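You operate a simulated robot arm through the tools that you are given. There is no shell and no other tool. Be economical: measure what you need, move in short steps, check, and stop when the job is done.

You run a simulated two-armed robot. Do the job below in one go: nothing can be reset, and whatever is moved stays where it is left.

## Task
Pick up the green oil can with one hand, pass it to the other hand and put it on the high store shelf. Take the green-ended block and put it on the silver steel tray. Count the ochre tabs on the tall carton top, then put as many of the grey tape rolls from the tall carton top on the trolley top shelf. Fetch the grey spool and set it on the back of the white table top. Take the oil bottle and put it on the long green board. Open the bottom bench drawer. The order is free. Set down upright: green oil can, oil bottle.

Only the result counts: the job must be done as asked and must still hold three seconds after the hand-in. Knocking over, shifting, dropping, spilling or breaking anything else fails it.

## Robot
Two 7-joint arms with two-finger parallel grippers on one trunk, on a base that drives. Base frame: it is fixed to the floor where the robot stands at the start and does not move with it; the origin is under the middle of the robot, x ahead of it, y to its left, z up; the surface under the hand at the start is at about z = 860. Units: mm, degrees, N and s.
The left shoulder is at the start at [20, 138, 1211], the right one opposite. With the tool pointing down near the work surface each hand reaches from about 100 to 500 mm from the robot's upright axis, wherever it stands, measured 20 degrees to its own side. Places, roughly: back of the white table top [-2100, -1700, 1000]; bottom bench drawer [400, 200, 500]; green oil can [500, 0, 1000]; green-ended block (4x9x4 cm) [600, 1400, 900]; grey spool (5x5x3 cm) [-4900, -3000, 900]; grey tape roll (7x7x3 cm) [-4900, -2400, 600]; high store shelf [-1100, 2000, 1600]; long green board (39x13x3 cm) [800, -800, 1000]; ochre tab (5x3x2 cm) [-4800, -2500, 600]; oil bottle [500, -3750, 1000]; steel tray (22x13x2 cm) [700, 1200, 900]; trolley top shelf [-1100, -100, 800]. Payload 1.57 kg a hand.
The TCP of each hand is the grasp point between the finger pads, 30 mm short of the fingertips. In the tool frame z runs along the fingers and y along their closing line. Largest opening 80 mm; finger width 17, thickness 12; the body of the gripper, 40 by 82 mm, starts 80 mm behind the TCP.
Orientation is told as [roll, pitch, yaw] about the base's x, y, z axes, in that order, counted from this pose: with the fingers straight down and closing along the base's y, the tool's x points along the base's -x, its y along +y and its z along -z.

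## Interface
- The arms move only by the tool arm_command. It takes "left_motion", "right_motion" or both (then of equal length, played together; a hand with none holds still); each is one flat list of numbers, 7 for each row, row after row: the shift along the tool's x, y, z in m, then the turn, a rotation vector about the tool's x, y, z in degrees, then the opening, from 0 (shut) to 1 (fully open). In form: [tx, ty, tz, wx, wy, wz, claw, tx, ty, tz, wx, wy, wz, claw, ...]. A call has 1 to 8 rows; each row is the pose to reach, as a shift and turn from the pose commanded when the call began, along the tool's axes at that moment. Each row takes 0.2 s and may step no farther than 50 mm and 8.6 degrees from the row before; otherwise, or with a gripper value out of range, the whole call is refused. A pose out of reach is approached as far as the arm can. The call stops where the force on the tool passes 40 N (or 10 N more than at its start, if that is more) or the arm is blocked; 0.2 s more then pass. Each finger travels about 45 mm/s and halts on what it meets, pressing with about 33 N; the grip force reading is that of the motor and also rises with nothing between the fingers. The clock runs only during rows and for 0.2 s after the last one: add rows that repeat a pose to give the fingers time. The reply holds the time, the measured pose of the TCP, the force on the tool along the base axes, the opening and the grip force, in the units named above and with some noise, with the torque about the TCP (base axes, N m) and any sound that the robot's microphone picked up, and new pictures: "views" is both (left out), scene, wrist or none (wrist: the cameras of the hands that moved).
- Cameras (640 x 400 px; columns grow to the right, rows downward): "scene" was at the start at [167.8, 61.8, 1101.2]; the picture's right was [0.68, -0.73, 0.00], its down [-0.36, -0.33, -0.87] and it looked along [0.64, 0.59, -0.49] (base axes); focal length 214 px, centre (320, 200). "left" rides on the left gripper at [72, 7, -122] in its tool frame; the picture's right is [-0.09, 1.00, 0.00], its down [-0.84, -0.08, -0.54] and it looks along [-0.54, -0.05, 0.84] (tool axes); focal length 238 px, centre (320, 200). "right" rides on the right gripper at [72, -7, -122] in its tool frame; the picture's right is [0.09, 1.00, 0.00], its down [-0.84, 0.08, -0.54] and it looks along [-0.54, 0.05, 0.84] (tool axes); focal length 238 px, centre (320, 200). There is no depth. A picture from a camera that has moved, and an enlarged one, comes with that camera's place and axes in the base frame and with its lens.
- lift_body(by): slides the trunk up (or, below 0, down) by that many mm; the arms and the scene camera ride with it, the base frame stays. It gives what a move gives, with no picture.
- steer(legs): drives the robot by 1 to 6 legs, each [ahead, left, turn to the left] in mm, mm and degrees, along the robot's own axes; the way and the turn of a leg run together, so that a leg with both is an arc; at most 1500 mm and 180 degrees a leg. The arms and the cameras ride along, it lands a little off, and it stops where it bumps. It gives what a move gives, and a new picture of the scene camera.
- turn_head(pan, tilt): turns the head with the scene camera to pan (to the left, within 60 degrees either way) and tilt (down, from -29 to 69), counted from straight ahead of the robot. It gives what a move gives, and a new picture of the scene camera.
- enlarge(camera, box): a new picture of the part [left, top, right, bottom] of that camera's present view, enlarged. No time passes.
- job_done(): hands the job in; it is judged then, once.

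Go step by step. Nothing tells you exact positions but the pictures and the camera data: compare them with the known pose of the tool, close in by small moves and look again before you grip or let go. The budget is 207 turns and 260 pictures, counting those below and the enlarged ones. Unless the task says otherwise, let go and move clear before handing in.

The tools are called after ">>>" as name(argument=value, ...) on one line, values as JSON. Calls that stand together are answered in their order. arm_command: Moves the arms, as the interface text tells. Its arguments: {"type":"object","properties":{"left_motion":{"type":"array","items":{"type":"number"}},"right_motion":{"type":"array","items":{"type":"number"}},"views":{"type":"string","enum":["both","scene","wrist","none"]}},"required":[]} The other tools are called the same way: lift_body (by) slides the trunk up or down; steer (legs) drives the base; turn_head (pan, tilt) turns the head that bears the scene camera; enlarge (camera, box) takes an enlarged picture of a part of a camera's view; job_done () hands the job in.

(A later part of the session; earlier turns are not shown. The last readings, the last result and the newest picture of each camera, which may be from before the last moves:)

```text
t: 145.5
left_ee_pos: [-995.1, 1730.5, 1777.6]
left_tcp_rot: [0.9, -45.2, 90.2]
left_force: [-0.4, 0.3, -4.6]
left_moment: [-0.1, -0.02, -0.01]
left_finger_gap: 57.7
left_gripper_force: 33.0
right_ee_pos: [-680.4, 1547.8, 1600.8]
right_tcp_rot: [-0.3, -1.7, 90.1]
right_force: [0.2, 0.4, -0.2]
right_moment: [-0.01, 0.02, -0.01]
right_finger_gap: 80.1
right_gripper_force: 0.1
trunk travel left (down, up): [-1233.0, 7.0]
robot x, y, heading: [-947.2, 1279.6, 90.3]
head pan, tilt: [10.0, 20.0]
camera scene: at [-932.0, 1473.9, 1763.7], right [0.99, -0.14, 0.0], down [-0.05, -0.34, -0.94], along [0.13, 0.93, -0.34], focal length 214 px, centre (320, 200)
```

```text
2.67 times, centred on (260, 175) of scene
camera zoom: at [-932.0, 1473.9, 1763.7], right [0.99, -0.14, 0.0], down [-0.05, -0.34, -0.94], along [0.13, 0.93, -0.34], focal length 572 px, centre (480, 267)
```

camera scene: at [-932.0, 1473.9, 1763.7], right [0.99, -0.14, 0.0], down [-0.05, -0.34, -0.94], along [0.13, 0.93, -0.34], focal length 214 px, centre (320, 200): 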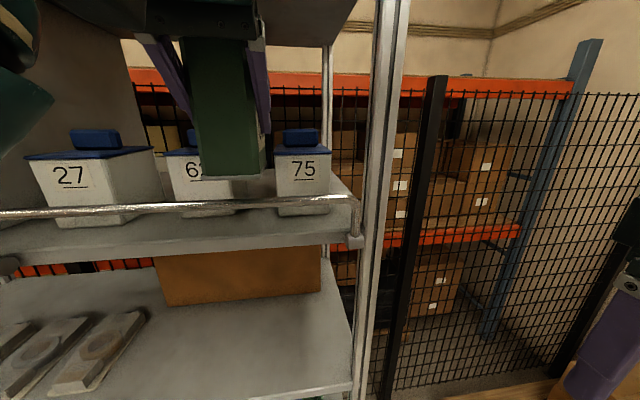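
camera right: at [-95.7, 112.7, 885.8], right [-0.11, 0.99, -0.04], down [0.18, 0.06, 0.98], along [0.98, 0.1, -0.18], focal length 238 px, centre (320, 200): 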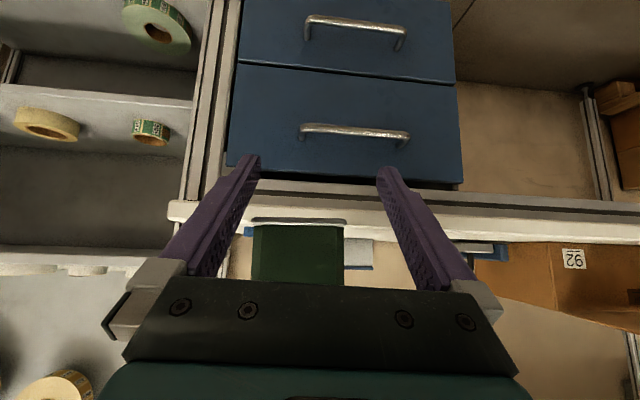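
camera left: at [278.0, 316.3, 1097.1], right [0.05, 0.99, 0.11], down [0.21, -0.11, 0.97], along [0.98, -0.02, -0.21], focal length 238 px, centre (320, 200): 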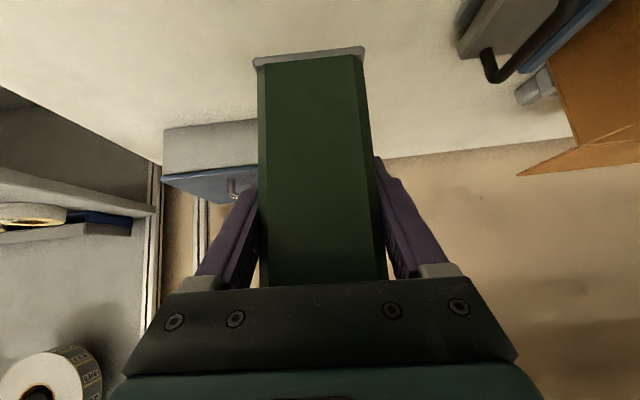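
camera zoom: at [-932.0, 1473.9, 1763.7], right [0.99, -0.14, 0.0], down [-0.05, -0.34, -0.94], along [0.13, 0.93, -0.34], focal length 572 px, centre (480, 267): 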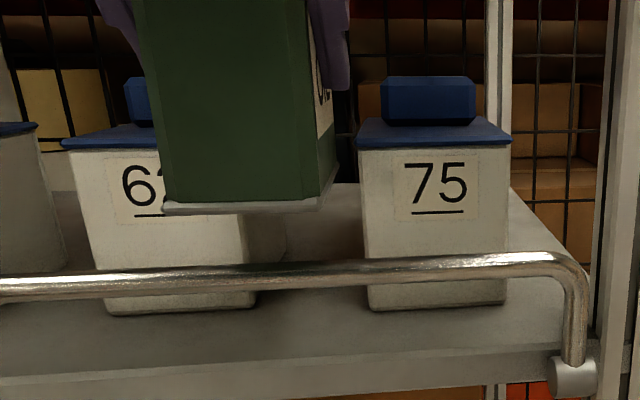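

The can is 5 mm left of the gap centre. I shift right 5 and slide 40 in with the arm.

>>> arm_command(left_motion=[0, -0.005, 0, 0.5, 0, 0, 0.2, -0.014, -0.005, 0.014, 0.5, 0, 0, 0.2, -0.0283, -0.005, 0.0283, 0.5, 0, 0, 0.2], views="wrist")

>>> enlarge(camera="scene", box=[150, 100, 370, 250])

```text
t: 146.3
left_ee_pos: [-993.8, 1771.9, 1776.2]
left_tcp_rot: [0.6, -45.2, 90.4]
left_force: [0.5, 0.9, -6.1]
left_moment: [-0.08, 0.0, 0.01]
left_finger_gap: 57.9
left_gripper_force: 33.3
right_ee_pos: [-680.4, 1548.2, 1599.4]
right_tcp_rot: [-0.3, -1.7, 90.1]
right_force: [-0.8, -0.4, 0.8]
right_moment: [0.02, -0.04, 0.0]
right_finger_gap: 80.2
right_gripper_force: 0.0
trunk travel left (down, up): [-1233.0, 7.0]
robot x, y, heading: [-947.0, 1281.3, 90.2]
head pan, tilt: [10.0, 20.0]
camera left: at [-997.3, 1635.5, 1812.8], right [-1.0, 0.05, 0.07], down [0.08, 0.21, 0.97], along [0.03, 0.98, -0.21], focal length 238 px, centre (320, 200)
```

left: 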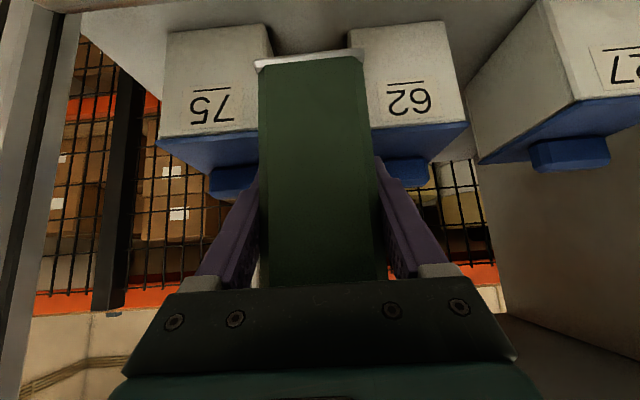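

```text
2.67 times, centred on (260, 175) of scene
camera zoom: at [-940.8, 1474.9, 1767.6], right [1.0, -0.04, 0.0], down [-0.01, -0.3, -0.95], along [0.04, 0.95, -0.3], focal length 572 px, centre (480, 267)
```

zoom: 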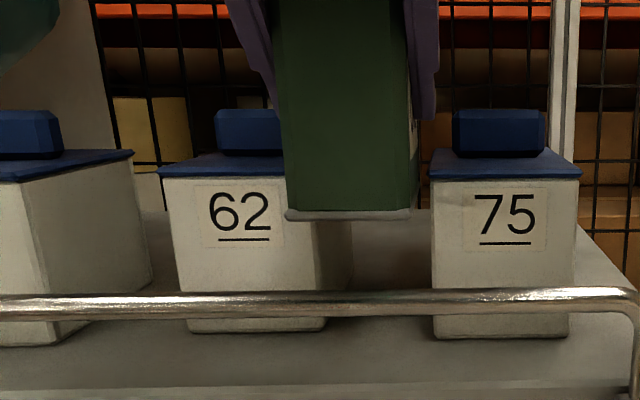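

Centred within about 2 mm. I lower 70 mm and check.

>>> arm_command(left_motion=[0.014, -0.002, 0.014, 0, 0, 0, 0.2, 0.028, -0.002, 0.028, 0, 0, 0, 0.2, 0.04, -0.002, 0.04, 0, 0, 0, 0.2, 0.0495, -0.002, 0.0495, 0, 0, 0, 0.2], views="wrist")

>>> enlarge(camera="scene", box=[150, 100, 370, 250])

```text
t: 147.3
left_ee_pos: [-1011.0, 1777.1, 1706.6]
left_tcp_rot: [1.9, -45.5, 91.4]
left_force: [-0.1, 0.0, -4.8]
left_moment: [-0.1, -0.02, -0.02]
left_finger_gap: 58.1
left_gripper_force: 33.1
right_ee_pos: [-679.8, 1547.4, 1599.9]
right_tcp_rot: [-0.3, -1.7, 90.2]
right_force: [-0.6, -0.1, 0.0]
right_moment: [0.02, 0.01, 0.0]
right_finger_gap: 80.0
right_gripper_force: 0.1
trunk travel left (down, up): [-1233.0, 7.0]
robot x, y, heading: [-946.5, 1281.9, 90.6]
head pan, tilt: [10.0, 20.0]
camera left: at [-1008.9, 1641.3, 1742.6], right [-1.0, 0.02, 0.09], down [0.09, 0.2, 0.97], along [0.0, 0.98, -0.2], focal length 238 px, centre (320, 200)
```

left: 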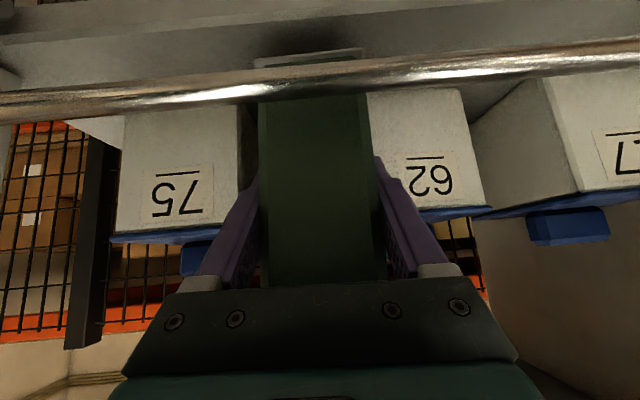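

```text
2.67 times, centred on (260, 175) of scene
camera zoom: at [-949.5, 1469.6, 1739.9], right [1.0, 0.06, 0.0], down [0.03, -0.57, -0.82], along [-0.05, 0.82, -0.57], focal length 572 px, centre (480, 267)
```

zoom: 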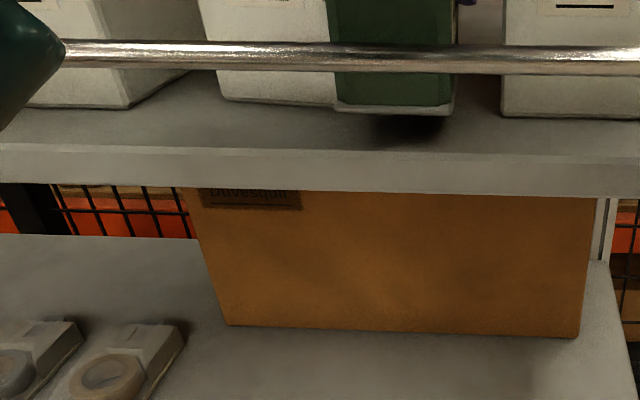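

The left arm leans on my head, which pushed the hand 17 mm left, and jar 62 seems nudged by the can. I turn the head away to the right to free the arm.

>>> turn_head(pan=-50, tilt=20)

```text
t: 148.6
left_ee_pos: [-992.6, 1772.6, 1706.6]
left_tcp_rot: [0.8, -45.2, 90.2]
left_force: [0.0, -0.4, -5.0]
left_moment: [-0.11, 0.02, 0.02]
left_finger_gap: 58.0
left_gripper_force: 32.5
right_ee_pos: [-681.5, 1547.5, 1600.3]
right_tcp_rot: [-0.4, -1.7, 90.1]
right_force: [-0.5, 0.1, -0.1]
right_moment: [-0.02, -0.01, 0.02]
right_finger_gap: 80.4
right_gripper_force: 0.0
trunk travel left (down, up): [-1233.0, 7.0]
robot x, y, heading: [-943.9, 1283.4, 90.6]
head pan, tilt: [-50.0, 20.0]
camera scene: at [-873.8, 1442.0, 1763.5], right [0.65, -0.76, 0.0], down [-0.26, -0.22, -0.94], along [0.71, 0.61, -0.34], focal length 214 px, centre (320, 200)
```

scene: 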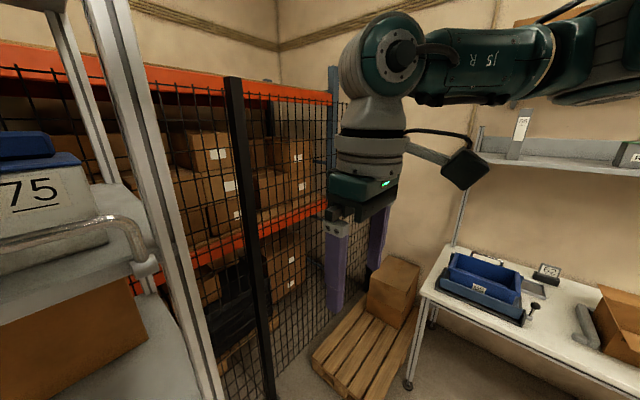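

The hand sprang back to x≈−992. I look through the wrist camera.

>>> enlarge(camera="left", box=[0, 0, 640, 400])

```text
1.00 times, centred on (320, 200) of left (not enlarged: the box is as wide or as high as the picture)
camera zoom: at [-995.9, 1635.7, 1742.5], right [-1.0, 0.05, 0.07], down [0.08, 0.21, 0.97], along [0.04, 0.98, -0.21], focal length 238 px, centre (320, 200)
```

zoom: 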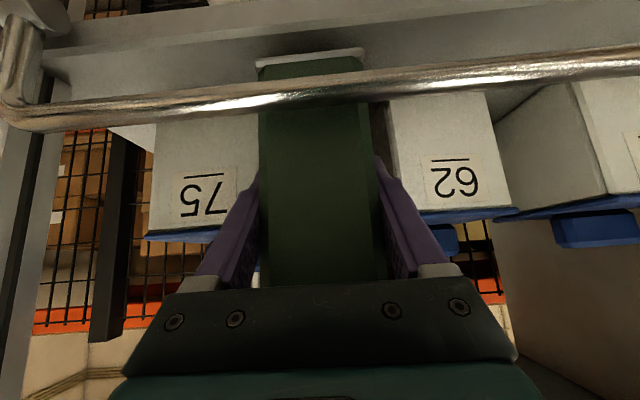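

>>> arm_command(left_motion=[0.004, -0.002, 0.004, 0, 0, 0, 0.2, 0.0075, -0.002, 0.0075, 0, 0, 0, 0.2, 0.0075, -0.002, 0.0075, 0, 0, 0, 0.2], views="none")

>>> arm_command(left_motion=[0.0015, 0, 0.0015, 0, 0, 0, 0.2, 0.003, 0, 0.003, 0, 0, 0, 0.2], views="none")

```text
t: 149.4
left_ee_pos: [-993.0, 1772.7, 1697.3]
left_tcp_rot: [1.0, -45.3, 90.2]
left_force: [0.0, 0.1, -5.3]
left_moment: [-0.05, -0.03, 0.03]
left_finger_gap: 57.8
left_gripper_force: 33.3
right_ee_pos: [-680.9, 1547.1, 1599.7]
right_tcp_rot: [-0.3, -1.7, 90.1]
right_force: [0.3, -0.5, 0.1]
right_moment: [0.01, 0.01, 0.02]
right_finger_gap: 79.9
right_gripper_force: 0.0
trunk travel left (down, up): [-1233.0, 7.0]
robot x, y, heading: [-941.3, 1283.2, 90.6]
head pan, tilt: [-50.0, 20.0]
```

```text
t: 150.0
left_ee_pos: [-994.4, 1773.2, 1691.7]
left_tcp_rot: [1.3, -45.3, 90.3]
left_force: [0.3, -0.2, -4.9]
left_moment: [-0.09, -0.03, 0.02]
left_finger_gap: 57.8
left_gripper_force: 32.9
right_ee_pos: [-680.3, 1547.5, 1600.1]
right_tcp_rot: [-0.4, -1.7, 90.1]
right_force: [0.3, -0.8, 0.1]
right_moment: [0.0, -0.04, 0.01]
right_finger_gap: 80.0
right_gripper_force: 0.0
trunk travel left (down, up): [-1233.0, 7.0]
robot x, y, heading: [-943.9, 1280.2, 90.4]
head pan, tilt: [-50.0, 20.0]
```

>>> arm_command(left_motion=[0.0015, -0.003, 0.0015, 0.5, 0, 0, 0.2, 0.003, -0.003, 0.003, 1, 0, 0, 0.2], views="none")

>>> arm_command(left_motion=[0.0015, 0, 0.0015, 0, 0, 0, 0.2, 0.003, 0, 0.003, 0, 0, 0, 0.2], views="wrist")

```text
t: 150.6
left_ee_pos: [-993.1, 1775.8, 1688.7]
left_tcp_rot: [0.7, -45.8, 90.2]
left_force: [-3.6, -3.3, 8.9]
left_moment: [-0.78, -0.2, -0.2]
left_finger_gap: 57.9
left_gripper_force: 32.7
right_ee_pos: [-680.9, 1547.4, 1600.8]
right_tcp_rot: [-0.3, -1.8, 90.1]
right_force: [0.5, 0.1, -1.0]
right_moment: [-0.02, -0.01, -0.02]
right_finger_gap: 80.0
right_gripper_force: 0.0
trunk travel left (down, up): [-1233.0, 7.0]
robot x, y, heading: [-942.8, 1277.8, 90.4]
head pan, tilt: [-50.0, 20.0]
```

```text
t: 151.2
left_ee_pos: [-993.4, 1776.3, 1688.3]
left_tcp_rot: [0.5, -46.4, 90.2]
left_force: [1.7, 0.0, 23.7]
left_moment: [-0.95, -0.94, 0.04]
left_finger_gap: 58.1
left_gripper_force: 33.0
right_ee_pos: [-680.1, 1547.3, 1601.6]
right_tcp_rot: [-0.2, -1.8, 90.1]
right_force: [-0.8, 0.1, 0.2]
right_moment: [-0.01, 0.0, -0.02]
right_finger_gap: 79.9
right_gripper_force: 0.0
trunk travel left (down, up): [-1233.0, 7.0]
robot x, y, heading: [-946.3, 1283.2, 90.6]
head pan, tilt: [-50.0, 20.0]
camera left: at [-997.7, 1639.0, 1722.0], right [-1.0, 0.05, 0.07], down [0.08, 0.19, 0.98], along [0.04, 0.98, -0.19], focal length 238 px, centre (320, 200)
```

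left: 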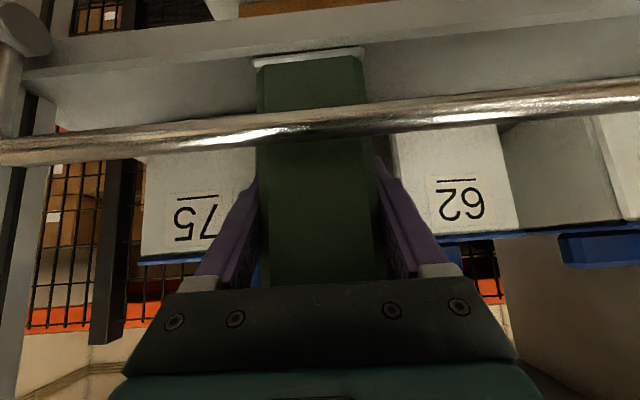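

>>> enlarge(camera="left", box=[200, 10, 420, 147])

```text
2.91 times, centred on (310, 78) of left
camera zoom: at [-997.7, 1639.0, 1722.0], right [-1.0, 0.05, 0.07], down [0.08, 0.19, 0.98], along [0.04, 0.98, -0.19], focal length 693 px, centre (349, 554)
```

zoom: 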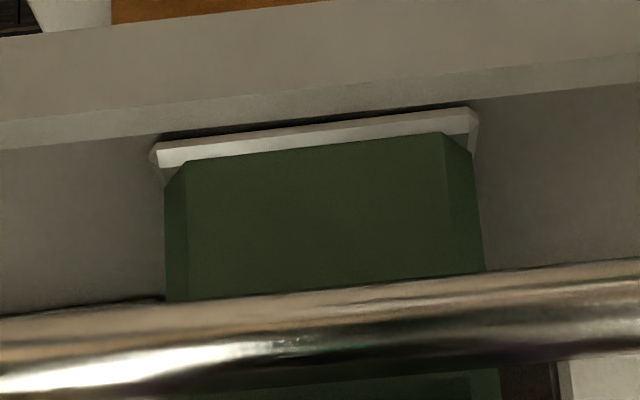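

The can stands on the shelf just behind the edge. I open a little and withdraw along the fingers.

>>> arm_command(left_motion=[0, 0, 0, 0, 0, 0, 0.78, 0, 0, 0, 0, 0, 0, 0.82, 0, 0, 0, 0, 0, 0, 0.82, 0, 0, -0.02, 0, 0, 0, 0.82, 0, 0, -0.05, 0, 0, 0, 0.82, 0, 0, -0.09, 0, 0, 0, 0.82, 0, 0, -0.13, 0, 0, 0, 0.82], views="wrist")

```text
t: 152.8
left_ee_pos: [-997.1, 1700.5, 1757.7]
left_tcp_rot: [0.7, -46.1, 91.0]
left_force: [0.1, 0.1, 0.6]
left_moment: [0.0, 0.01, 0.02]
left_finger_gap: 65.6
left_gripper_force: 0.0
left hand out of reach, approached as far as the arm can: row 7
right_ee_pos: [-680.7, 1546.2, 1600.3]
right_tcp_rot: [-0.3, -1.7, 90.1]
right_force: [-0.8, 0.0, 0.2]
right_moment: [-0.03, 0.03, -0.02]
right_finger_gap: 79.8
right_gripper_force: 0.0
trunk travel left (down, up): [-1233.0, 7.0]
robot x, y, heading: [-944.7, 1277.5, 90.6]
head pan, tilt: [-50.0, 20.0]
camera left: at [-998.4, 1563.0, 1791.7], right [-1.0, 0.04, 0.07], down [0.08, 0.19, 0.98], along [0.02, 0.98, -0.19], focal length 238 px, centre (320, 200)
```

left: 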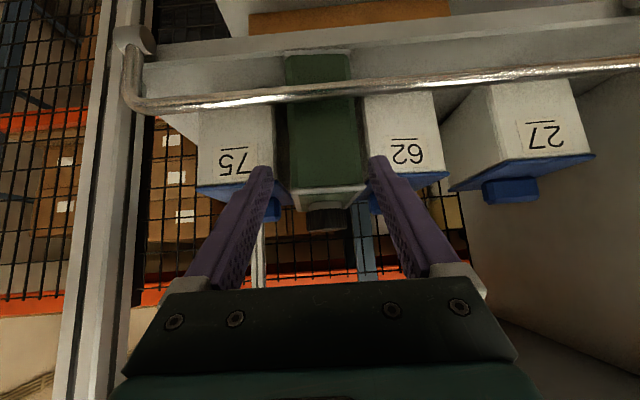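

Released; the can stands upright. I back off and check where jar 62 now is.

>>> steer(legs=[[-150, 0, 0]])

>>> turn_head(pan=-10, tilt=20)

>>> enlarge(camera="scene", box=[50, 100, 350, 240])

```text
t: 154.2
left_ee_pos: [-994.7, 1552.0, 1752.0]
left_tcp_rot: [1.5, -45.6, 90.0]
left_force: [-0.2, 0.4, -0.8]
left_moment: [0.0, 0.01, 0.03]
left_finger_gap: 65.3
left_gripper_force: 0.0
right_ee_pos: [-680.4, 1401.0, 1601.4]
right_tcp_rot: [-0.4, -1.7, 90.2]
right_force: [-1.0, 0.1, -0.7]
right_moment: [0.0, 0.01, -0.01]
right_finger_gap: 80.0
right_gripper_force: 0.1
trunk travel left (down, up): [-1233.0, 7.0]
robot x, y, heading: [-942.0, 1130.8, 90.4]
head pan, tilt: [-50.0, 20.0]
camera scene: at [-872.7, 1294.6, 1763.6], right [0.65, -0.76, 0.0], down [-0.26, -0.22, -0.94], along [0.71, 0.61, -0.34], focal length 214 px, centre (320, 200)
```

scene: 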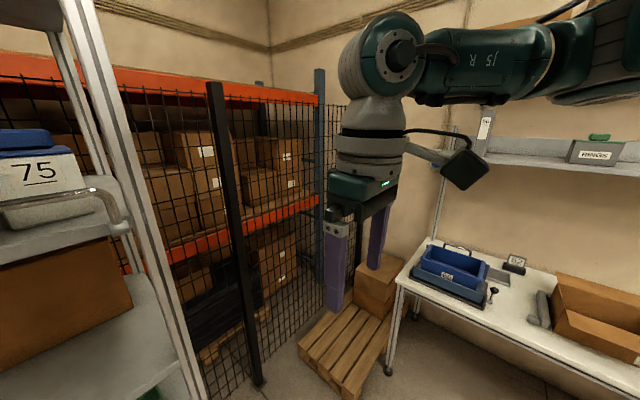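

```text
t: 155.3
left_ee_pos: [-997.4, 1552.0, 1751.2]
left_tcp_rot: [2.0, -45.6, 89.9]
left_force: [0.0, 0.0, -0.3]
left_moment: [0.02, -0.03, 0.0]
left_finger_gap: 65.7
left_gripper_force: 0.0
right_ee_pos: [-680.4, 1399.7, 1600.0]
right_tcp_rot: [-0.3, -1.6, 90.2]
right_force: [-0.2, -0.6, 1.0]
right_moment: [0.0, 0.01, -0.02]
right_finger_gap: 80.0
right_gripper_force: 0.0
trunk travel left (down, up): [-1233.0, 7.0]
robot x, y, heading: [-944.0, 1131.7, 90.7]
head pan, tilt: [-10.0, 20.0]
camera scene: at [-921.7, 1324.6, 1763.3], right [0.97, -0.23, 0.0], down [-0.08, -0.33, -0.94], along [0.22, 0.91, -0.34], focal length 214 px, centre (320, 200)
```

scene: 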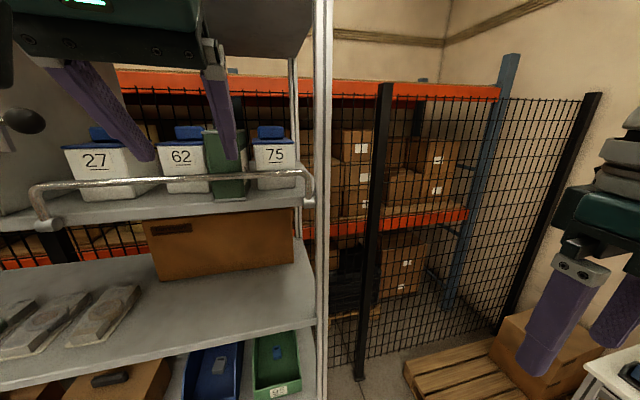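

```text
2.13 times, centred on (200, 170) of scene
camera zoom: at [-921.7, 1324.6, 1763.3], right [0.97, -0.23, 0.0], down [-0.08, -0.33, -0.94], along [0.22, 0.91, -0.34], focal length 458 px, centre (576, 264)
```

zoom: 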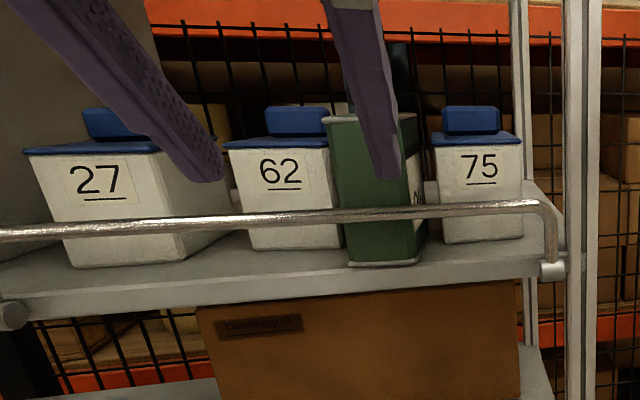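

The can stands well, but jar 62 was pushed about 18 mm to the left. I will nudge it back with closed fingers from the gap between 27 and 62. First position in front of that gap.

>>> turn_head(pan=-50, tilt=20)

>>> steer(legs=[[0, 160, 0], [120, 0, 0]])

>>> arm_command(left_motion=[0, 0, 0, 0, 0, 0, 0, 0, 0, 0, 0, 0, 0, 0, 0, 0, 0, 0, 0, 0, 0, 0, 0, 0, 0, 0, 0, 0, 0, 0, 0, 0, 0, 0, 0, 0, 0, 0, 0, 0, 0, 0], views="wrist")

```text
t: 156.3
left_ee_pos: [-997.4, 1551.6, 1751.8]
left_tcp_rot: [2.1, -45.6, 89.9]
left_force: [0.3, -0.2, 0.7]
left_moment: [0.0, 0.0, -0.01]
left_finger_gap: 65.6
left_gripper_force: 0.0
right_ee_pos: [-678.9, 1400.6, 1599.2]
right_tcp_rot: [-0.4, -1.7, 90.0]
right_force: [0.1, 0.0, -0.2]
right_moment: [0.02, -0.02, -0.04]
right_finger_gap: 80.0
right_gripper_force: 0.1
trunk travel left (down, up): [-1233.0, 7.0]
robot x, y, heading: [-945.0, 1131.1, 90.2]
head pan, tilt: [-50.0, 20.0]
camera scene: at [-872.8, 1294.6, 1763.5], right [0.65, -0.76, 0.0], down [-0.26, -0.22, -0.94], along [0.71, 0.61, -0.34], focal length 214 px, centre (320, 200)
```

scene: 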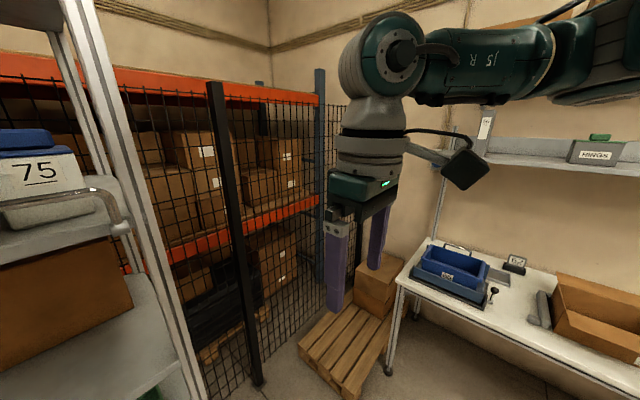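

```text
t: 158.6
left_ee_pos: [-1156.4, 1670.7, 1752.0]
left_tcp_rot: [2.1, -45.6, 89.8]
left_force: [-0.6, -0.4, 0.8]
left_moment: [-0.01, 0.01, -0.02]
left_finger_gap: 65.6
left_gripper_force: 0.0
right_ee_pos: [-837.9, 1517.2, 1599.8]
right_tcp_rot: [-0.3, -1.7, 90.1]
right_force: [0.3, 0.4, -0.8]
right_moment: [0.03, 0.0, 0.01]
right_finger_gap: 79.9
right_gripper_force: 0.1
trunk travel left (down, up): [-1233.0, 7.0]
robot x, y, heading: [-1102.9, 1250.4, 90.5]
head pan, tilt: [-50.0, 20.0]
camera scene: at [-1031.8, 1412.7, 1763.5], right [0.65, -0.76, 0.0], down [-0.26, -0.22, -0.94], along [0.72, 0.61, -0.34], focal length 214 px, centre (320, 200)
```

scene: 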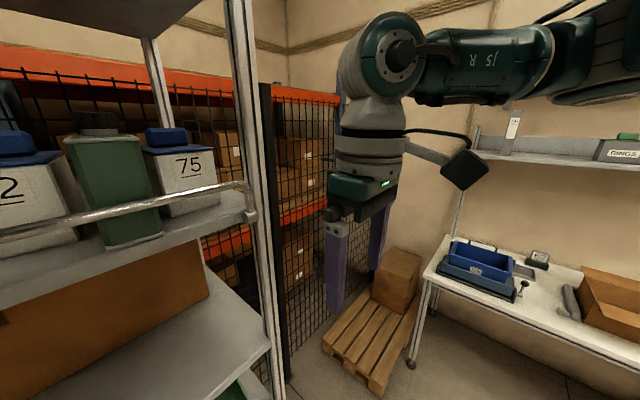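

```text
t: 160.0
left_ee_pos: [-1156.6, 1670.7, 1752.3]
left_tcp_rot: [2.3, -45.6, 89.8]
left_force: [-0.4, -0.6, -0.7]
left_moment: [-0.02, -0.01, -0.01]
left_finger_gap: 0.0
left_gripper_force: 21.6
right_ee_pos: [-838.0, 1518.0, 1600.1]
right_tcp_rot: [-0.3, -1.7, 90.0]
right_force: [0.1, -0.4, -0.4]
right_moment: [0.04, 0.01, -0.03]
right_finger_gap: 80.2
right_gripper_force: 0.1
trunk travel left (down, up): [-1233.0, 7.0]
robot x, y, heading: [-1107.9, 1251.0, 90.4]
head pan, tilt: [-50.0, 20.0]
camera left: at [-1158.0, 1533.8, 1786.3], right [-0.99, 0.04, 0.09], down [0.1, 0.2, 0.97], along [0.02, 0.98, -0.2], focal length 238 px, centre (320, 200)
```

left: 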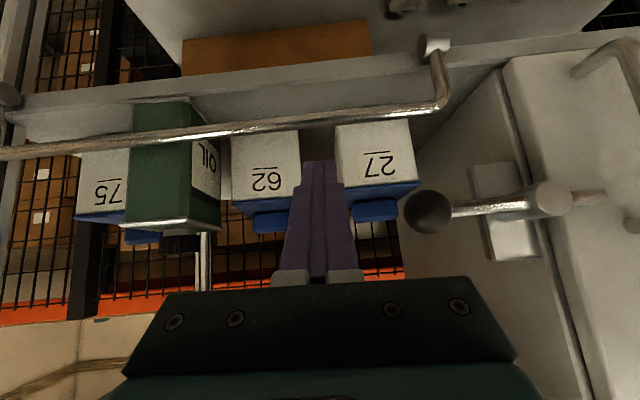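

>>> enlarge(camera="left", box=[200, 60, 420, 220])

```text
2.50 times, centred on (310, 140) of left
camera zoom: at [-1158.0, 1533.8, 1786.3], right [-0.99, 0.04, 0.09], down [0.1, 0.2, 0.97], along [0.02, 0.98, -0.2], focal length 596 px, centre (345, 350)
```

zoom: 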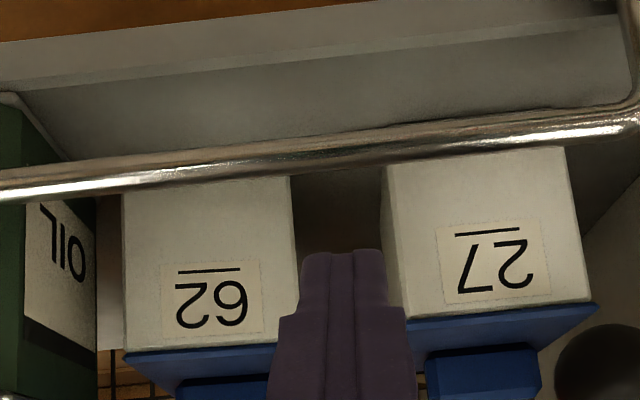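

Jar 62 sits about 17 mm left of its old place. I insert the closed fingers into the gap.

>>> steer(legs=[[50, 0, 0]])

>>> arm_command(left_motion=[0, 0, 0, 2.3, 0, 0, 0, -0.012, 0, 0.042, 2.3, 0, 0, 0, -0.024, 0, 0.083, 2.3, 0, 0, 0, -0.0355, 0, 0.1248, 2.3, 0, 0, 0], views="wrist")

```text
t: 160.9
left_ee_pos: [-1156.8, 1720.3, 1751.0]
left_tcp_rot: [2.4, -45.6, 89.9]
left_force: [0.7, -0.4, -0.2]
left_moment: [0.02, 0.01, 0.01]
left_finger_gap: 0.1
left_gripper_force: 21.6
right_ee_pos: [-840.4, 1567.8, 1599.9]
right_tcp_rot: [-0.3, -1.7, 90.1]
right_force: [0.1, -0.7, 0.0]
right_moment: [0.01, 0.04, -0.01]
right_finger_gap: 80.0
right_gripper_force: 0.0
trunk travel left (down, up): [-1233.0, 7.0]
robot x, y, heading: [-1102.1, 1301.6, 90.5]
head pan, tilt: [-50.0, 20.0]
camera scene: at [-1032.2, 1462.0, 1763.5], right [0.65, -0.76, 0.0], down [-0.26, -0.22, -0.94], along [0.72, 0.61, -0.34], focal length 214 px, centre (320, 200)
```

scene: 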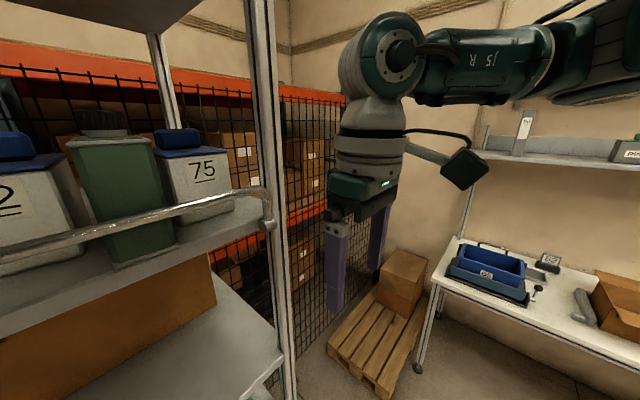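

```text
t: 161.9
left_ee_pos: [-1159.7, 1836.2, 1691.0]
left_tcp_rot: [-0.1, -45.7, 89.9]
left_force: [0.1, -0.8, 0.5]
left_moment: [0.01, -0.01, 0.0]
left_finger_gap: 0.0
left_gripper_force: 20.8
right_ee_pos: [-838.3, 1568.1, 1600.2]
right_tcp_rot: [-0.2, -1.7, 90.1]
right_force: [-0.1, -0.9, -0.3]
right_moment: [0.02, -0.01, -0.01]
right_finger_gap: 79.9
right_gripper_force: 0.0
trunk travel left (down, up): [-1233.0, 7.0]
robot x, y, heading: [-1105.6, 1302.0, 90.3]
head pan, tilt: [-50.0, 20.0]
camera left: at [-1166.3, 1699.6, 1725.4], right [-1.0, 0.07, 0.06], down [0.08, 0.2, 0.98], along [0.05, 0.98, -0.2], focal length 238 px, centre (320, 200)
```

left: 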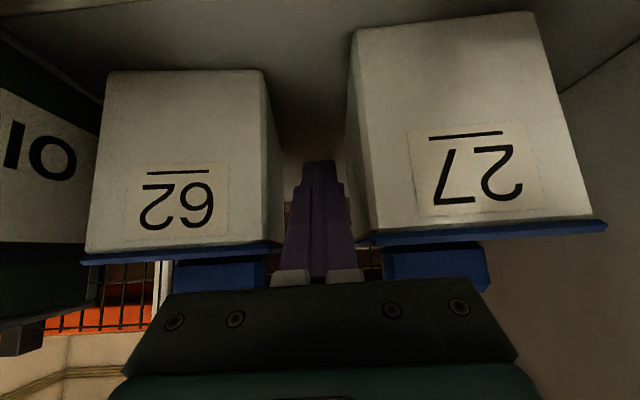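

>>> arm_command(left_motion=[0, -0.008, 0, 0, 0, 0, 0, 0, -0.015, 0, 0, 0, 0, 0, 0, -0.021, 0, 0, 0, 0, 0, 0, -0.026, 0, 0, 0, 0, 0, 0, -0.03, 0, 0, 0, 0, 0], views="wrist")

```text
t: 163.1
left_ee_pos: [-1130.7, 1833.9, 1688.7]
left_tcp_rot: [0.2, -45.5, 89.8]
left_force: [-0.3, -0.2, 0.3]
left_moment: [-0.01, -0.03, -0.01]
left_finger_gap: 0.0
left_gripper_force: 21.0
right_ee_pos: [-839.9, 1568.1, 1599.8]
right_tcp_rot: [-0.3, -1.6, 90.1]
right_force: [-0.2, -0.1, -0.1]
right_moment: [-0.03, -0.03, 0.0]
right_finger_gap: 79.8
right_gripper_force: 0.2
trunk travel left (down, up): [-1233.0, 7.0]
robot x, y, heading: [-1105.0, 1300.6, 90.4]
head pan, tilt: [-50.0, 20.0]
camera left: at [-1137.6, 1697.5, 1724.3], right [-1.0, 0.07, 0.07], down [0.08, 0.2, 0.98], along [0.05, 0.98, -0.2], focal length 238 px, centre (320, 200)
```

left: 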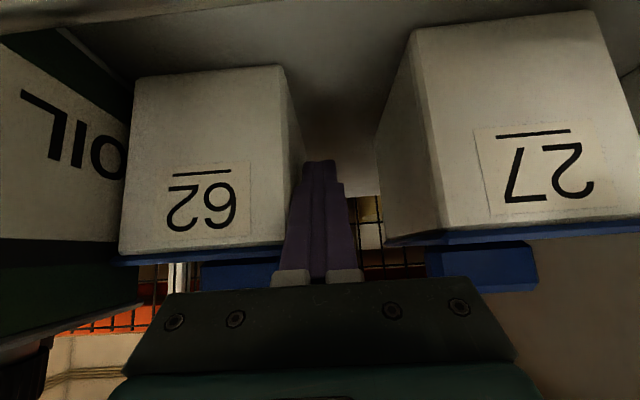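

Jar 62 is back at x −1114…−1029, squared up. I back the finger off and withdraw.

>>> arm_command(left_motion=[0, 0.01, 0, 0, 0, 0, 0, 0, 0.02, 0, 0, 0, 0, 0, 0, 0.022, -0.04, 0, 0, 0, 0, 0, 0.022, -0.08, 0, 0, 0, 0, 0.01, 0.022, -0.12, 0, 0, 0, 0], views="none")

>>> steer(legs=[[-250, 0, 0]])

>>> turn_head(pan=-5, tilt=15)

```text
t: 164.3
left_ee_pos: [-1160.1, 1745.6, 1766.5]
left_tcp_rot: [0.7, -46.0, 90.2]
left_force: [0.5, 0.0, -0.9]
left_moment: [0.01, -0.02, 0.02]
left_finger_gap: 0.2
left_gripper_force: 21.1
right_ee_pos: [-839.0, 1567.8, 1600.3]
right_tcp_rot: [-0.4, -1.7, 90.1]
right_force: [-0.3, 0.3, 0.7]
right_moment: [0.03, -0.02, -0.01]
right_finger_gap: 80.2
right_gripper_force: 0.0
trunk travel left (down, up): [-1233.0, 7.0]
robot x, y, heading: [-1104.3, 1300.5, 90.4]
head pan, tilt: [-50.0, 20.0]
```

```text
t: 166.2
left_ee_pos: [-1152.3, 1493.8, 1762.2]
left_tcp_rot: [1.2, -45.6, 88.9]
left_force: [0.1, 0.2, -0.5]
left_moment: [0.01, 0.0, 0.0]
left_finger_gap: 0.0
left_gripper_force: 21.6
right_ee_pos: [-834.2, 1310.4, 1599.7]
right_tcp_rot: [-0.3, -1.7, 89.2]
right_force: [-0.4, 0.5, 0.3]
right_moment: [-0.03, -0.02, 0.0]
right_finger_gap: 80.0
right_gripper_force: 0.1
trunk travel left (down, up): [-1233.0, 7.0]
robot x, y, heading: [-1106.3, 1046.7, 89.4]
head pan, tilt: [-50.0, 20.0]
camera scene: at [-1029.9, 1208.0, 1763.6], right [0.64, -0.77, 0.0], down [-0.26, -0.22, -0.94], along [0.73, 0.6, -0.34], focal length 214 px, centre (320, 200)
```

scene: 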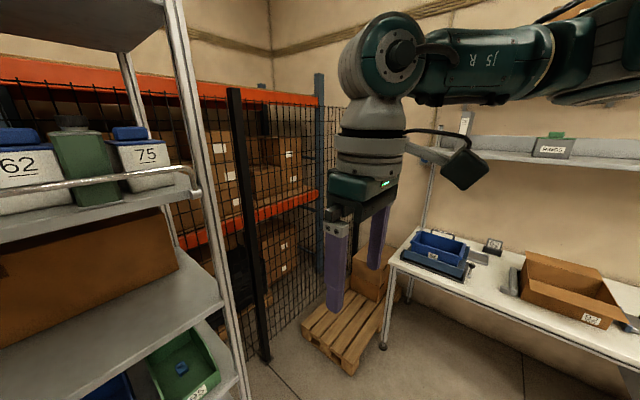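

```text
t: 167.3
left_ee_pos: [-1156.4, 1493.5, 1762.5]
left_tcp_rot: [1.5, -45.6, 88.9]
left_force: [0.0, 0.4, -0.5]
left_moment: [0.03, -0.02, -0.02]
left_finger_gap: 0.0
left_gripper_force: 21.6
right_ee_pos: [-834.9, 1309.8, 1599.7]
right_tcp_rot: [-0.4, -1.6, 89.2]
right_force: [0.2, -0.1, -0.4]
right_moment: [0.01, 0.04, 0.0]
right_finger_gap: 80.0
right_gripper_force: 0.1
trunk travel left (down, up): [-1233.0, 7.0]
robot x, y, heading: [-1105.4, 1052.2, 89.5]
head pan, tilt: [-5.0, 15.0]
camera scene: at [-1087.5, 1241.1, 1771.0], right [0.99, -0.15, 0.0], down [-0.04, -0.26, -0.96], along [0.15, 0.95, -0.27], focal length 214 px, centre (320, 200)
```

scene: 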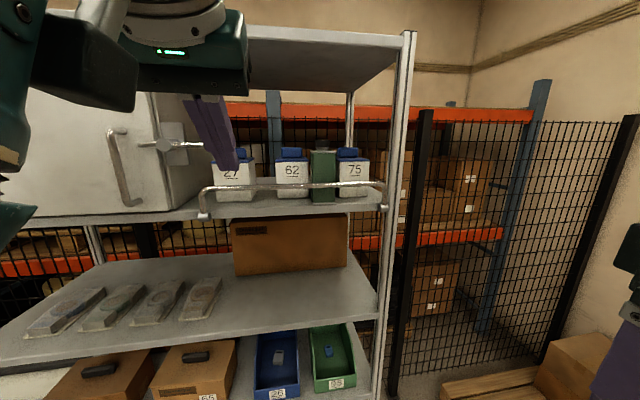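

The can job is done. Now I bring the left hand back to vertical, and drive to the bench's left end for the block and tray.

>>> arm_command(left_motion=[0.025, 0, 0.025, 0, 0, 0, 0.5, 0.05, 0, 0.05, 0, 0, 0, 1, 0.075, 0, 0.075, 0, 0, 0, 1, 0.1, 0, 0.1, 0, 0, 0, 1, 0.125, 0, 0.125, 0, 0, 0, 1, 0.15, 0, 0.15, 0, 0, 0, 1], views="none")

>>> arm_command(left_motion=[0.005, 0, 0, 0, 7.6, 0, 1, 0.01, 0, 0, 0, 15.2, 0, 1, 0.015, 0, 0, 0, 22.8, 0, 1, 0.02, 0, 0, 0, 30.4, 0, 1, 0.025, 0, 0, 0, 38, 0, 1, 0.03, 0, 0, 0, 45.6, 0, 1], views="none")

>>> steer(legs=[[-50, 0, 0], [0, 0, -89.5], [830, 0, 0], [0, 300, 0]])

>>> turn_head(pan=0, tilt=40)

```text
t: 168.7
left_ee_pos: [-1154.1, 1494.5, 1548.6]
left_tcp_rot: [1.0, -45.6, 88.8]
left_force: [0.0, 0.5, -0.3]
left_moment: [0.04, 0.02, -0.03]
left_finger_gap: 80.0
left_gripper_force: 0.0
right_ee_pos: [-834.7, 1309.4, 1599.4]
right_tcp_rot: [-0.2, -1.6, 89.1]
right_force: [-0.8, -0.7, -0.3]
right_moment: [0.04, -0.04, -0.04]
right_finger_gap: 80.2
right_gripper_force: 0.1
trunk travel left (down, up): [-1233.0, 7.0]
robot x, y, heading: [-1101.0, 1049.6, 89.7]
head pan, tilt: [-5.0, 15.0]
```

```text
t: 170.1
left_ee_pos: [-1153.7, 1474.2, 1529.3]
left_tcp_rot: [0.6, 0.0, 89.6]
left_force: [0.0, -1.6, 0.9]
left_moment: [0.01, 0.0, -0.01]
left_finger_gap: 79.8
left_gripper_force: 0.1
right_ee_pos: [-835.7, 1309.6, 1600.4]
right_tcp_rot: [-0.4, -1.7, 89.2]
right_force: [-0.9, 0.1, 0.9]
right_moment: [-0.01, -0.01, -0.01]
right_finger_gap: 80.4
right_gripper_force: 0.0
trunk travel left (down, up): [-1233.0, 7.0]
robot x, y, heading: [-1104.3, 1052.6, 89.3]
head pan, tilt: [-5.0, 15.0]
```

```text
t: 180.4
left_ee_pos: [148.8, 1312.4, 1528.8]
left_tcp_rot: [0.8, -0.1, -2.6]
left_force: [1.0, -0.5, -0.3]
left_moment: [0.0, 0.02, 0.02]
left_finger_gap: 79.8
left_gripper_force: 0.1
right_ee_pos: [-28.5, 996.8, 1598.3]
right_tcp_rot: [-0.3, -1.7, -3.0]
right_force: [0.0, -0.4, 0.4]
right_moment: [0.0, -0.02, 0.01]
right_finger_gap: 80.2
right_gripper_force: 0.2
trunk travel left (down, up): [-1233.0, 7.0]
robot x, y, heading: [-282.5, 1274.3, -2.7]
head pan, tilt: [-5.0, 15.0]
camera scene: at [-85.8, 1259.5, 1771.7], right [-0.14, -0.99, 0.0], down [-0.26, 0.04, -0.97], along [0.96, -0.13, -0.26], focal length 214 px, centre (320, 200)
```

scene: 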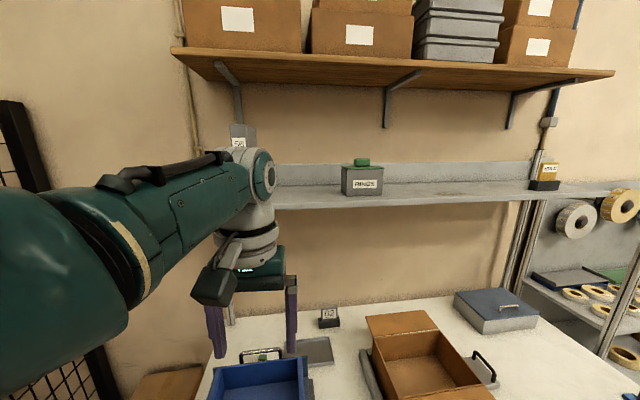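

```text
t: 181.3
left_ee_pos: [148.5, 1311.5, 1528.5]
left_tcp_rot: [0.7, 0.0, -2.6]
left_force: [-0.1, 0.5, -0.2]
left_moment: [0.01, 0.0, 0.03]
left_finger_gap: 80.1
left_gripper_force: 0.1
right_ee_pos: [-28.6, 997.7, 1600.3]
right_tcp_rot: [-0.3, -1.7, -3.1]
right_force: [-0.1, 0.3, 0.1]
right_moment: [-0.03, -0.02, 0.04]
right_finger_gap: 80.0
right_gripper_force: 0.1
trunk travel left (down, up): [-1233.0, 7.0]
robot x, y, heading: [-280.8, 1278.4, -2.6]
head pan, tilt: [0.0, 40.0]
camera scene: at [-93.4, 1268.0, 1732.2], right [-0.05, -1.0, 0.0], down [-0.64, 0.03, -0.77], along [0.77, -0.04, -0.64], focal length 214 px, centre (320, 200)
```

scene: 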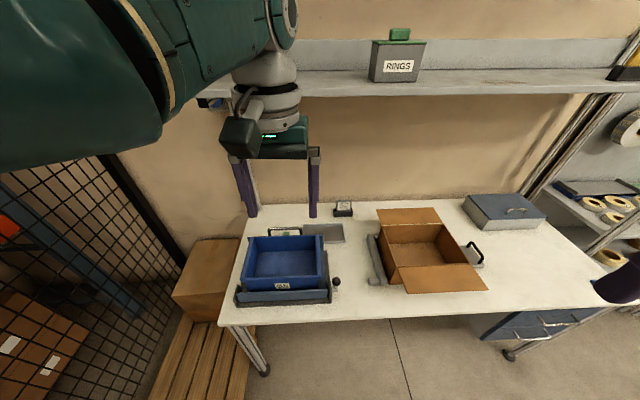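

>>> enlarge(camera="scene", box=[220, 180, 400, 310])

```text
3.08 times, centred on (310, 245) of scene
camera zoom: at [-93.4, 1268.0, 1732.2], right [-0.05, -1.0, 0.0], down [-0.64, 0.03, -0.77], along [0.77, -0.04, -0.64], focal length 660 px, centre (351, 62)
```

zoom: 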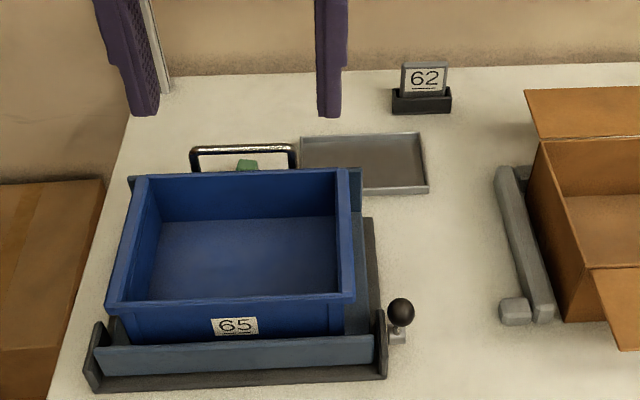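

The tray lies at about [670, 1208]; the block's green end peeks out behind the blue crate at about [645, 1402]. I drive closer and look from above.

>>> steer(legs=[[0, 0, 2.6], [310, 60, 0]])

>>> turn_head(pan=10, tilt=50)

>>> enlarge(camera="left", box=[0, 0, 640, 400])

```text
t: 183.8
left_ee_pos: [450.8, 1387.6, 1528.5]
left_tcp_rot: [0.8, 0.1, -0.2]
left_force: [0.2, 0.0, -0.2]
left_moment: [0.03, 0.0, 0.01]
left_finger_gap: 79.9
left_gripper_force: 0.1
right_ee_pos: [286.5, 1065.6, 1600.2]
right_tcp_rot: [-0.3, -1.7, -0.7]
right_force: [-0.3, -0.9, -0.5]
right_moment: [0.0, 0.03, 0.02]
right_finger_gap: 79.8
right_gripper_force: 0.0
trunk travel left (down, up): [-1233.0, 7.0]
robot x, y, heading: [24.5, 1334.1, -0.5]
head pan, tilt: [0.0, 40.0]
camera scene: at [212.2, 1332.7, 1732.1], right [-0.01, -1.0, 0.0], down [-0.64, 0.0, -0.77], along [0.77, -0.01, -0.64], focal length 214 px, centre (320, 200)
```

scene: 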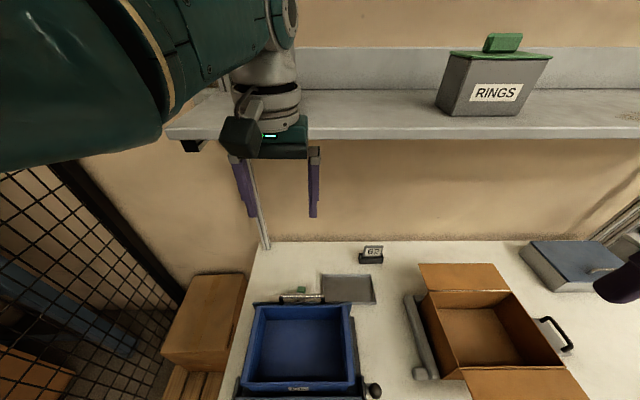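

```text
t: 184.5
left_ee_pos: [451.8, 1388.1, 1528.1]
left_tcp_rot: [0.9, 0.0, 0.0]
left_force: [-0.2, 0.0, -0.3]
left_moment: [-0.02, 0.02, 0.01]
left_finger_gap: 80.0
left_gripper_force: 0.1
right_ee_pos: [289.0, 1065.2, 1600.1]
right_tcp_rot: [-0.3, -1.7, -0.6]
right_force: [-0.1, 0.6, -1.1]
right_moment: [-0.02, 0.01, 0.01]
right_finger_gap: 80.0
right_gripper_force: 0.1
trunk travel left (down, up): [-1233.0, 7.0]
robot x, y, heading: [29.1, 1334.4, -0.3]
head pan, tilt: [10.0, 50.0]
camera scene: at [205.1, 1343.4, 1720.3], right [0.13, -0.99, 0.0], down [-0.74, -0.1, -0.67], along [0.66, 0.09, -0.75], focal length 214 px, centre (320, 200)
```

scene: 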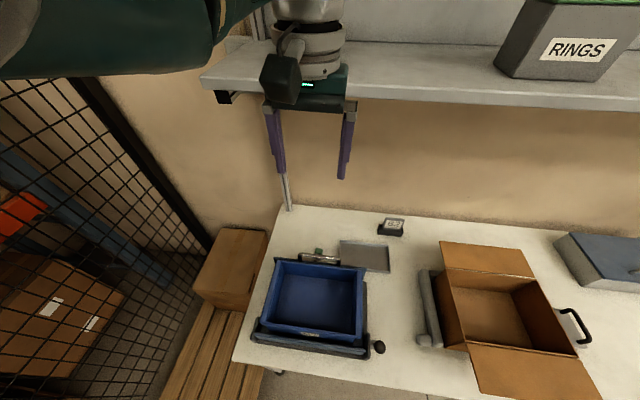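

```text
1.00 times, centred on (320, 200) of left (not enlarged: the box is as wide or as high as the picture)
camera zoom: at [380.7, 1394.1, 1651.6], right [0.09, 1.0, 0.02], down [0.84, -0.09, 0.54], along [0.54, -0.04, -0.84], focal length 238 px, centre (320, 200)
```

zoom: 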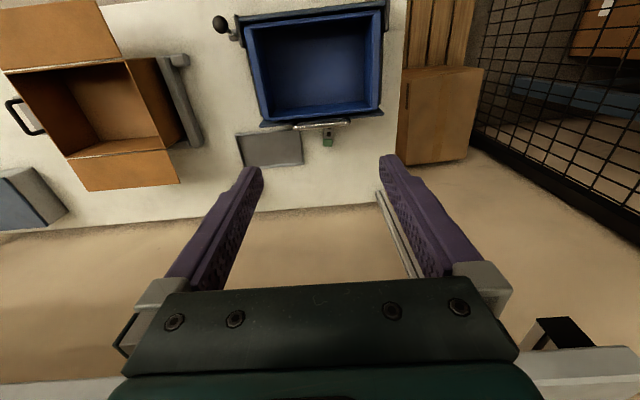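

>>> enlarge(camera="left", box=[230, 100, 390, 200])

>>> lift_body(by=-400)

>>> enlarge(camera="left", box=[0, 0, 640, 400])

```text
4.00 times, centred on (310, 150) of left
camera zoom: at [380.7, 1394.1, 1651.6], right [0.09, 1.0, 0.02], down [0.84, -0.09, 0.54], along [0.54, -0.04, -0.84], focal length 953 px, centre (360, 400)
```

zoom: 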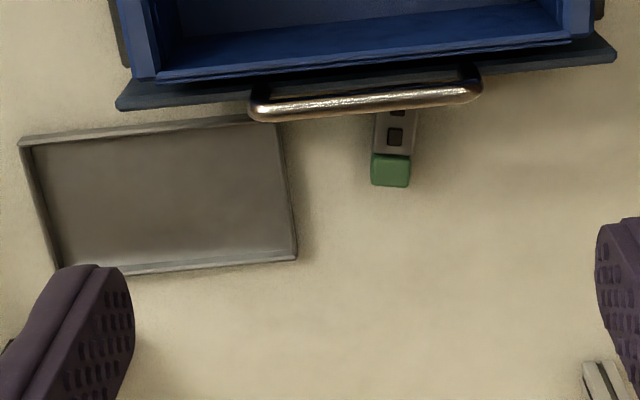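

```text
t: 188.4
left_ee_pos: [451.1, 1387.6, 1128.2]
left_tcp_rot: [0.9, -0.1, -0.2]
left_force: [0.1, 0.0, 0.5]
left_moment: [0.01, -0.02, 0.02]
left_finger_gap: 80.0
left_gripper_force: 0.1
right_ee_pos: [286.7, 1066.0, 1199.5]
right_tcp_rot: [-0.3, -1.8, -0.8]
right_force: [0.7, -0.2, -0.1]
right_moment: [0.02, 0.02, -0.01]
right_finger_gap: 79.9
right_gripper_force: 0.1
trunk travel left (down, up): [-833.0, 407.0]
robot x, y, heading: [24.1, 1333.9, -0.3]
head pan, tilt: [10.0, 50.0]
```

```text
1.00 times, centred on (320, 200) of left (not enlarged: the box is as wide or as high as the picture)
camera zoom: at [380.7, 1393.6, 1252.0], right [0.09, 1.0, 0.01], down [0.84, -0.09, 0.54], along [0.54, -0.04, -0.84], focal length 238 px, centre (320, 200)
```

zoom: 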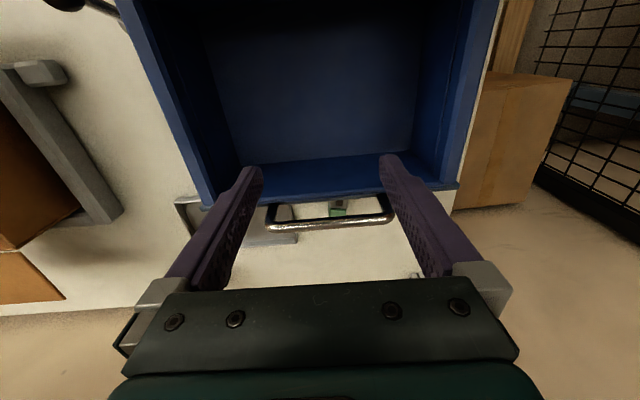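

The block lies behind the crate at about x 572–662, y 1388–1422, beyond the crate's handle. Reach is the issue, so I look down at how close my base is to the bench.

>>> turn_head(pan=-30, tilt=69)

```text
t: 189.4
left_ee_pos: [452.4, 1387.4, 1129.4]
left_tcp_rot: [0.7, 0.0, -0.2]
left_force: [0.3, 0.0, 0.5]
left_moment: [-0.01, 0.01, -0.01]
left_finger_gap: 80.3
left_gripper_force: 0.1
right_ee_pos: [287.9, 1064.1, 1199.9]
right_tcp_rot: [-0.3, -1.8, -0.6]
right_force: [0.0, 0.3, -0.6]
right_moment: [-0.03, -0.02, -0.01]
right_finger_gap: 80.4
right_gripper_force: 0.0
trunk travel left (down, up): [-833.0, 407.0]
robot x, y, heading: [26.4, 1336.8, -0.4]
head pan, tilt: [-30.0, 68.8]
camera scene: at [175.4, 1305.0, 1296.0], right [-0.51, -0.86, 0.0], down [-0.8, 0.47, -0.36], along [0.31, -0.18, -0.93], focal length 214 px, centre (320, 200)
```

scene: 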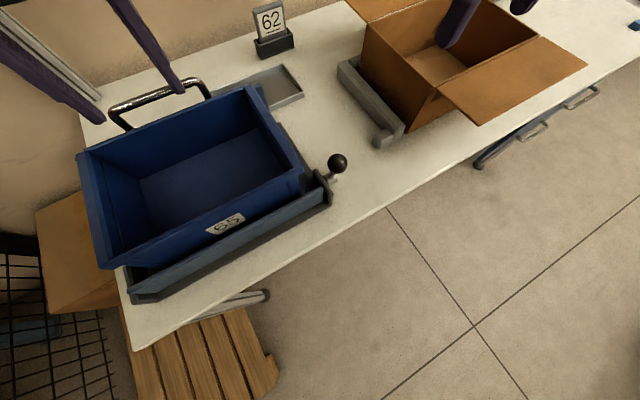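

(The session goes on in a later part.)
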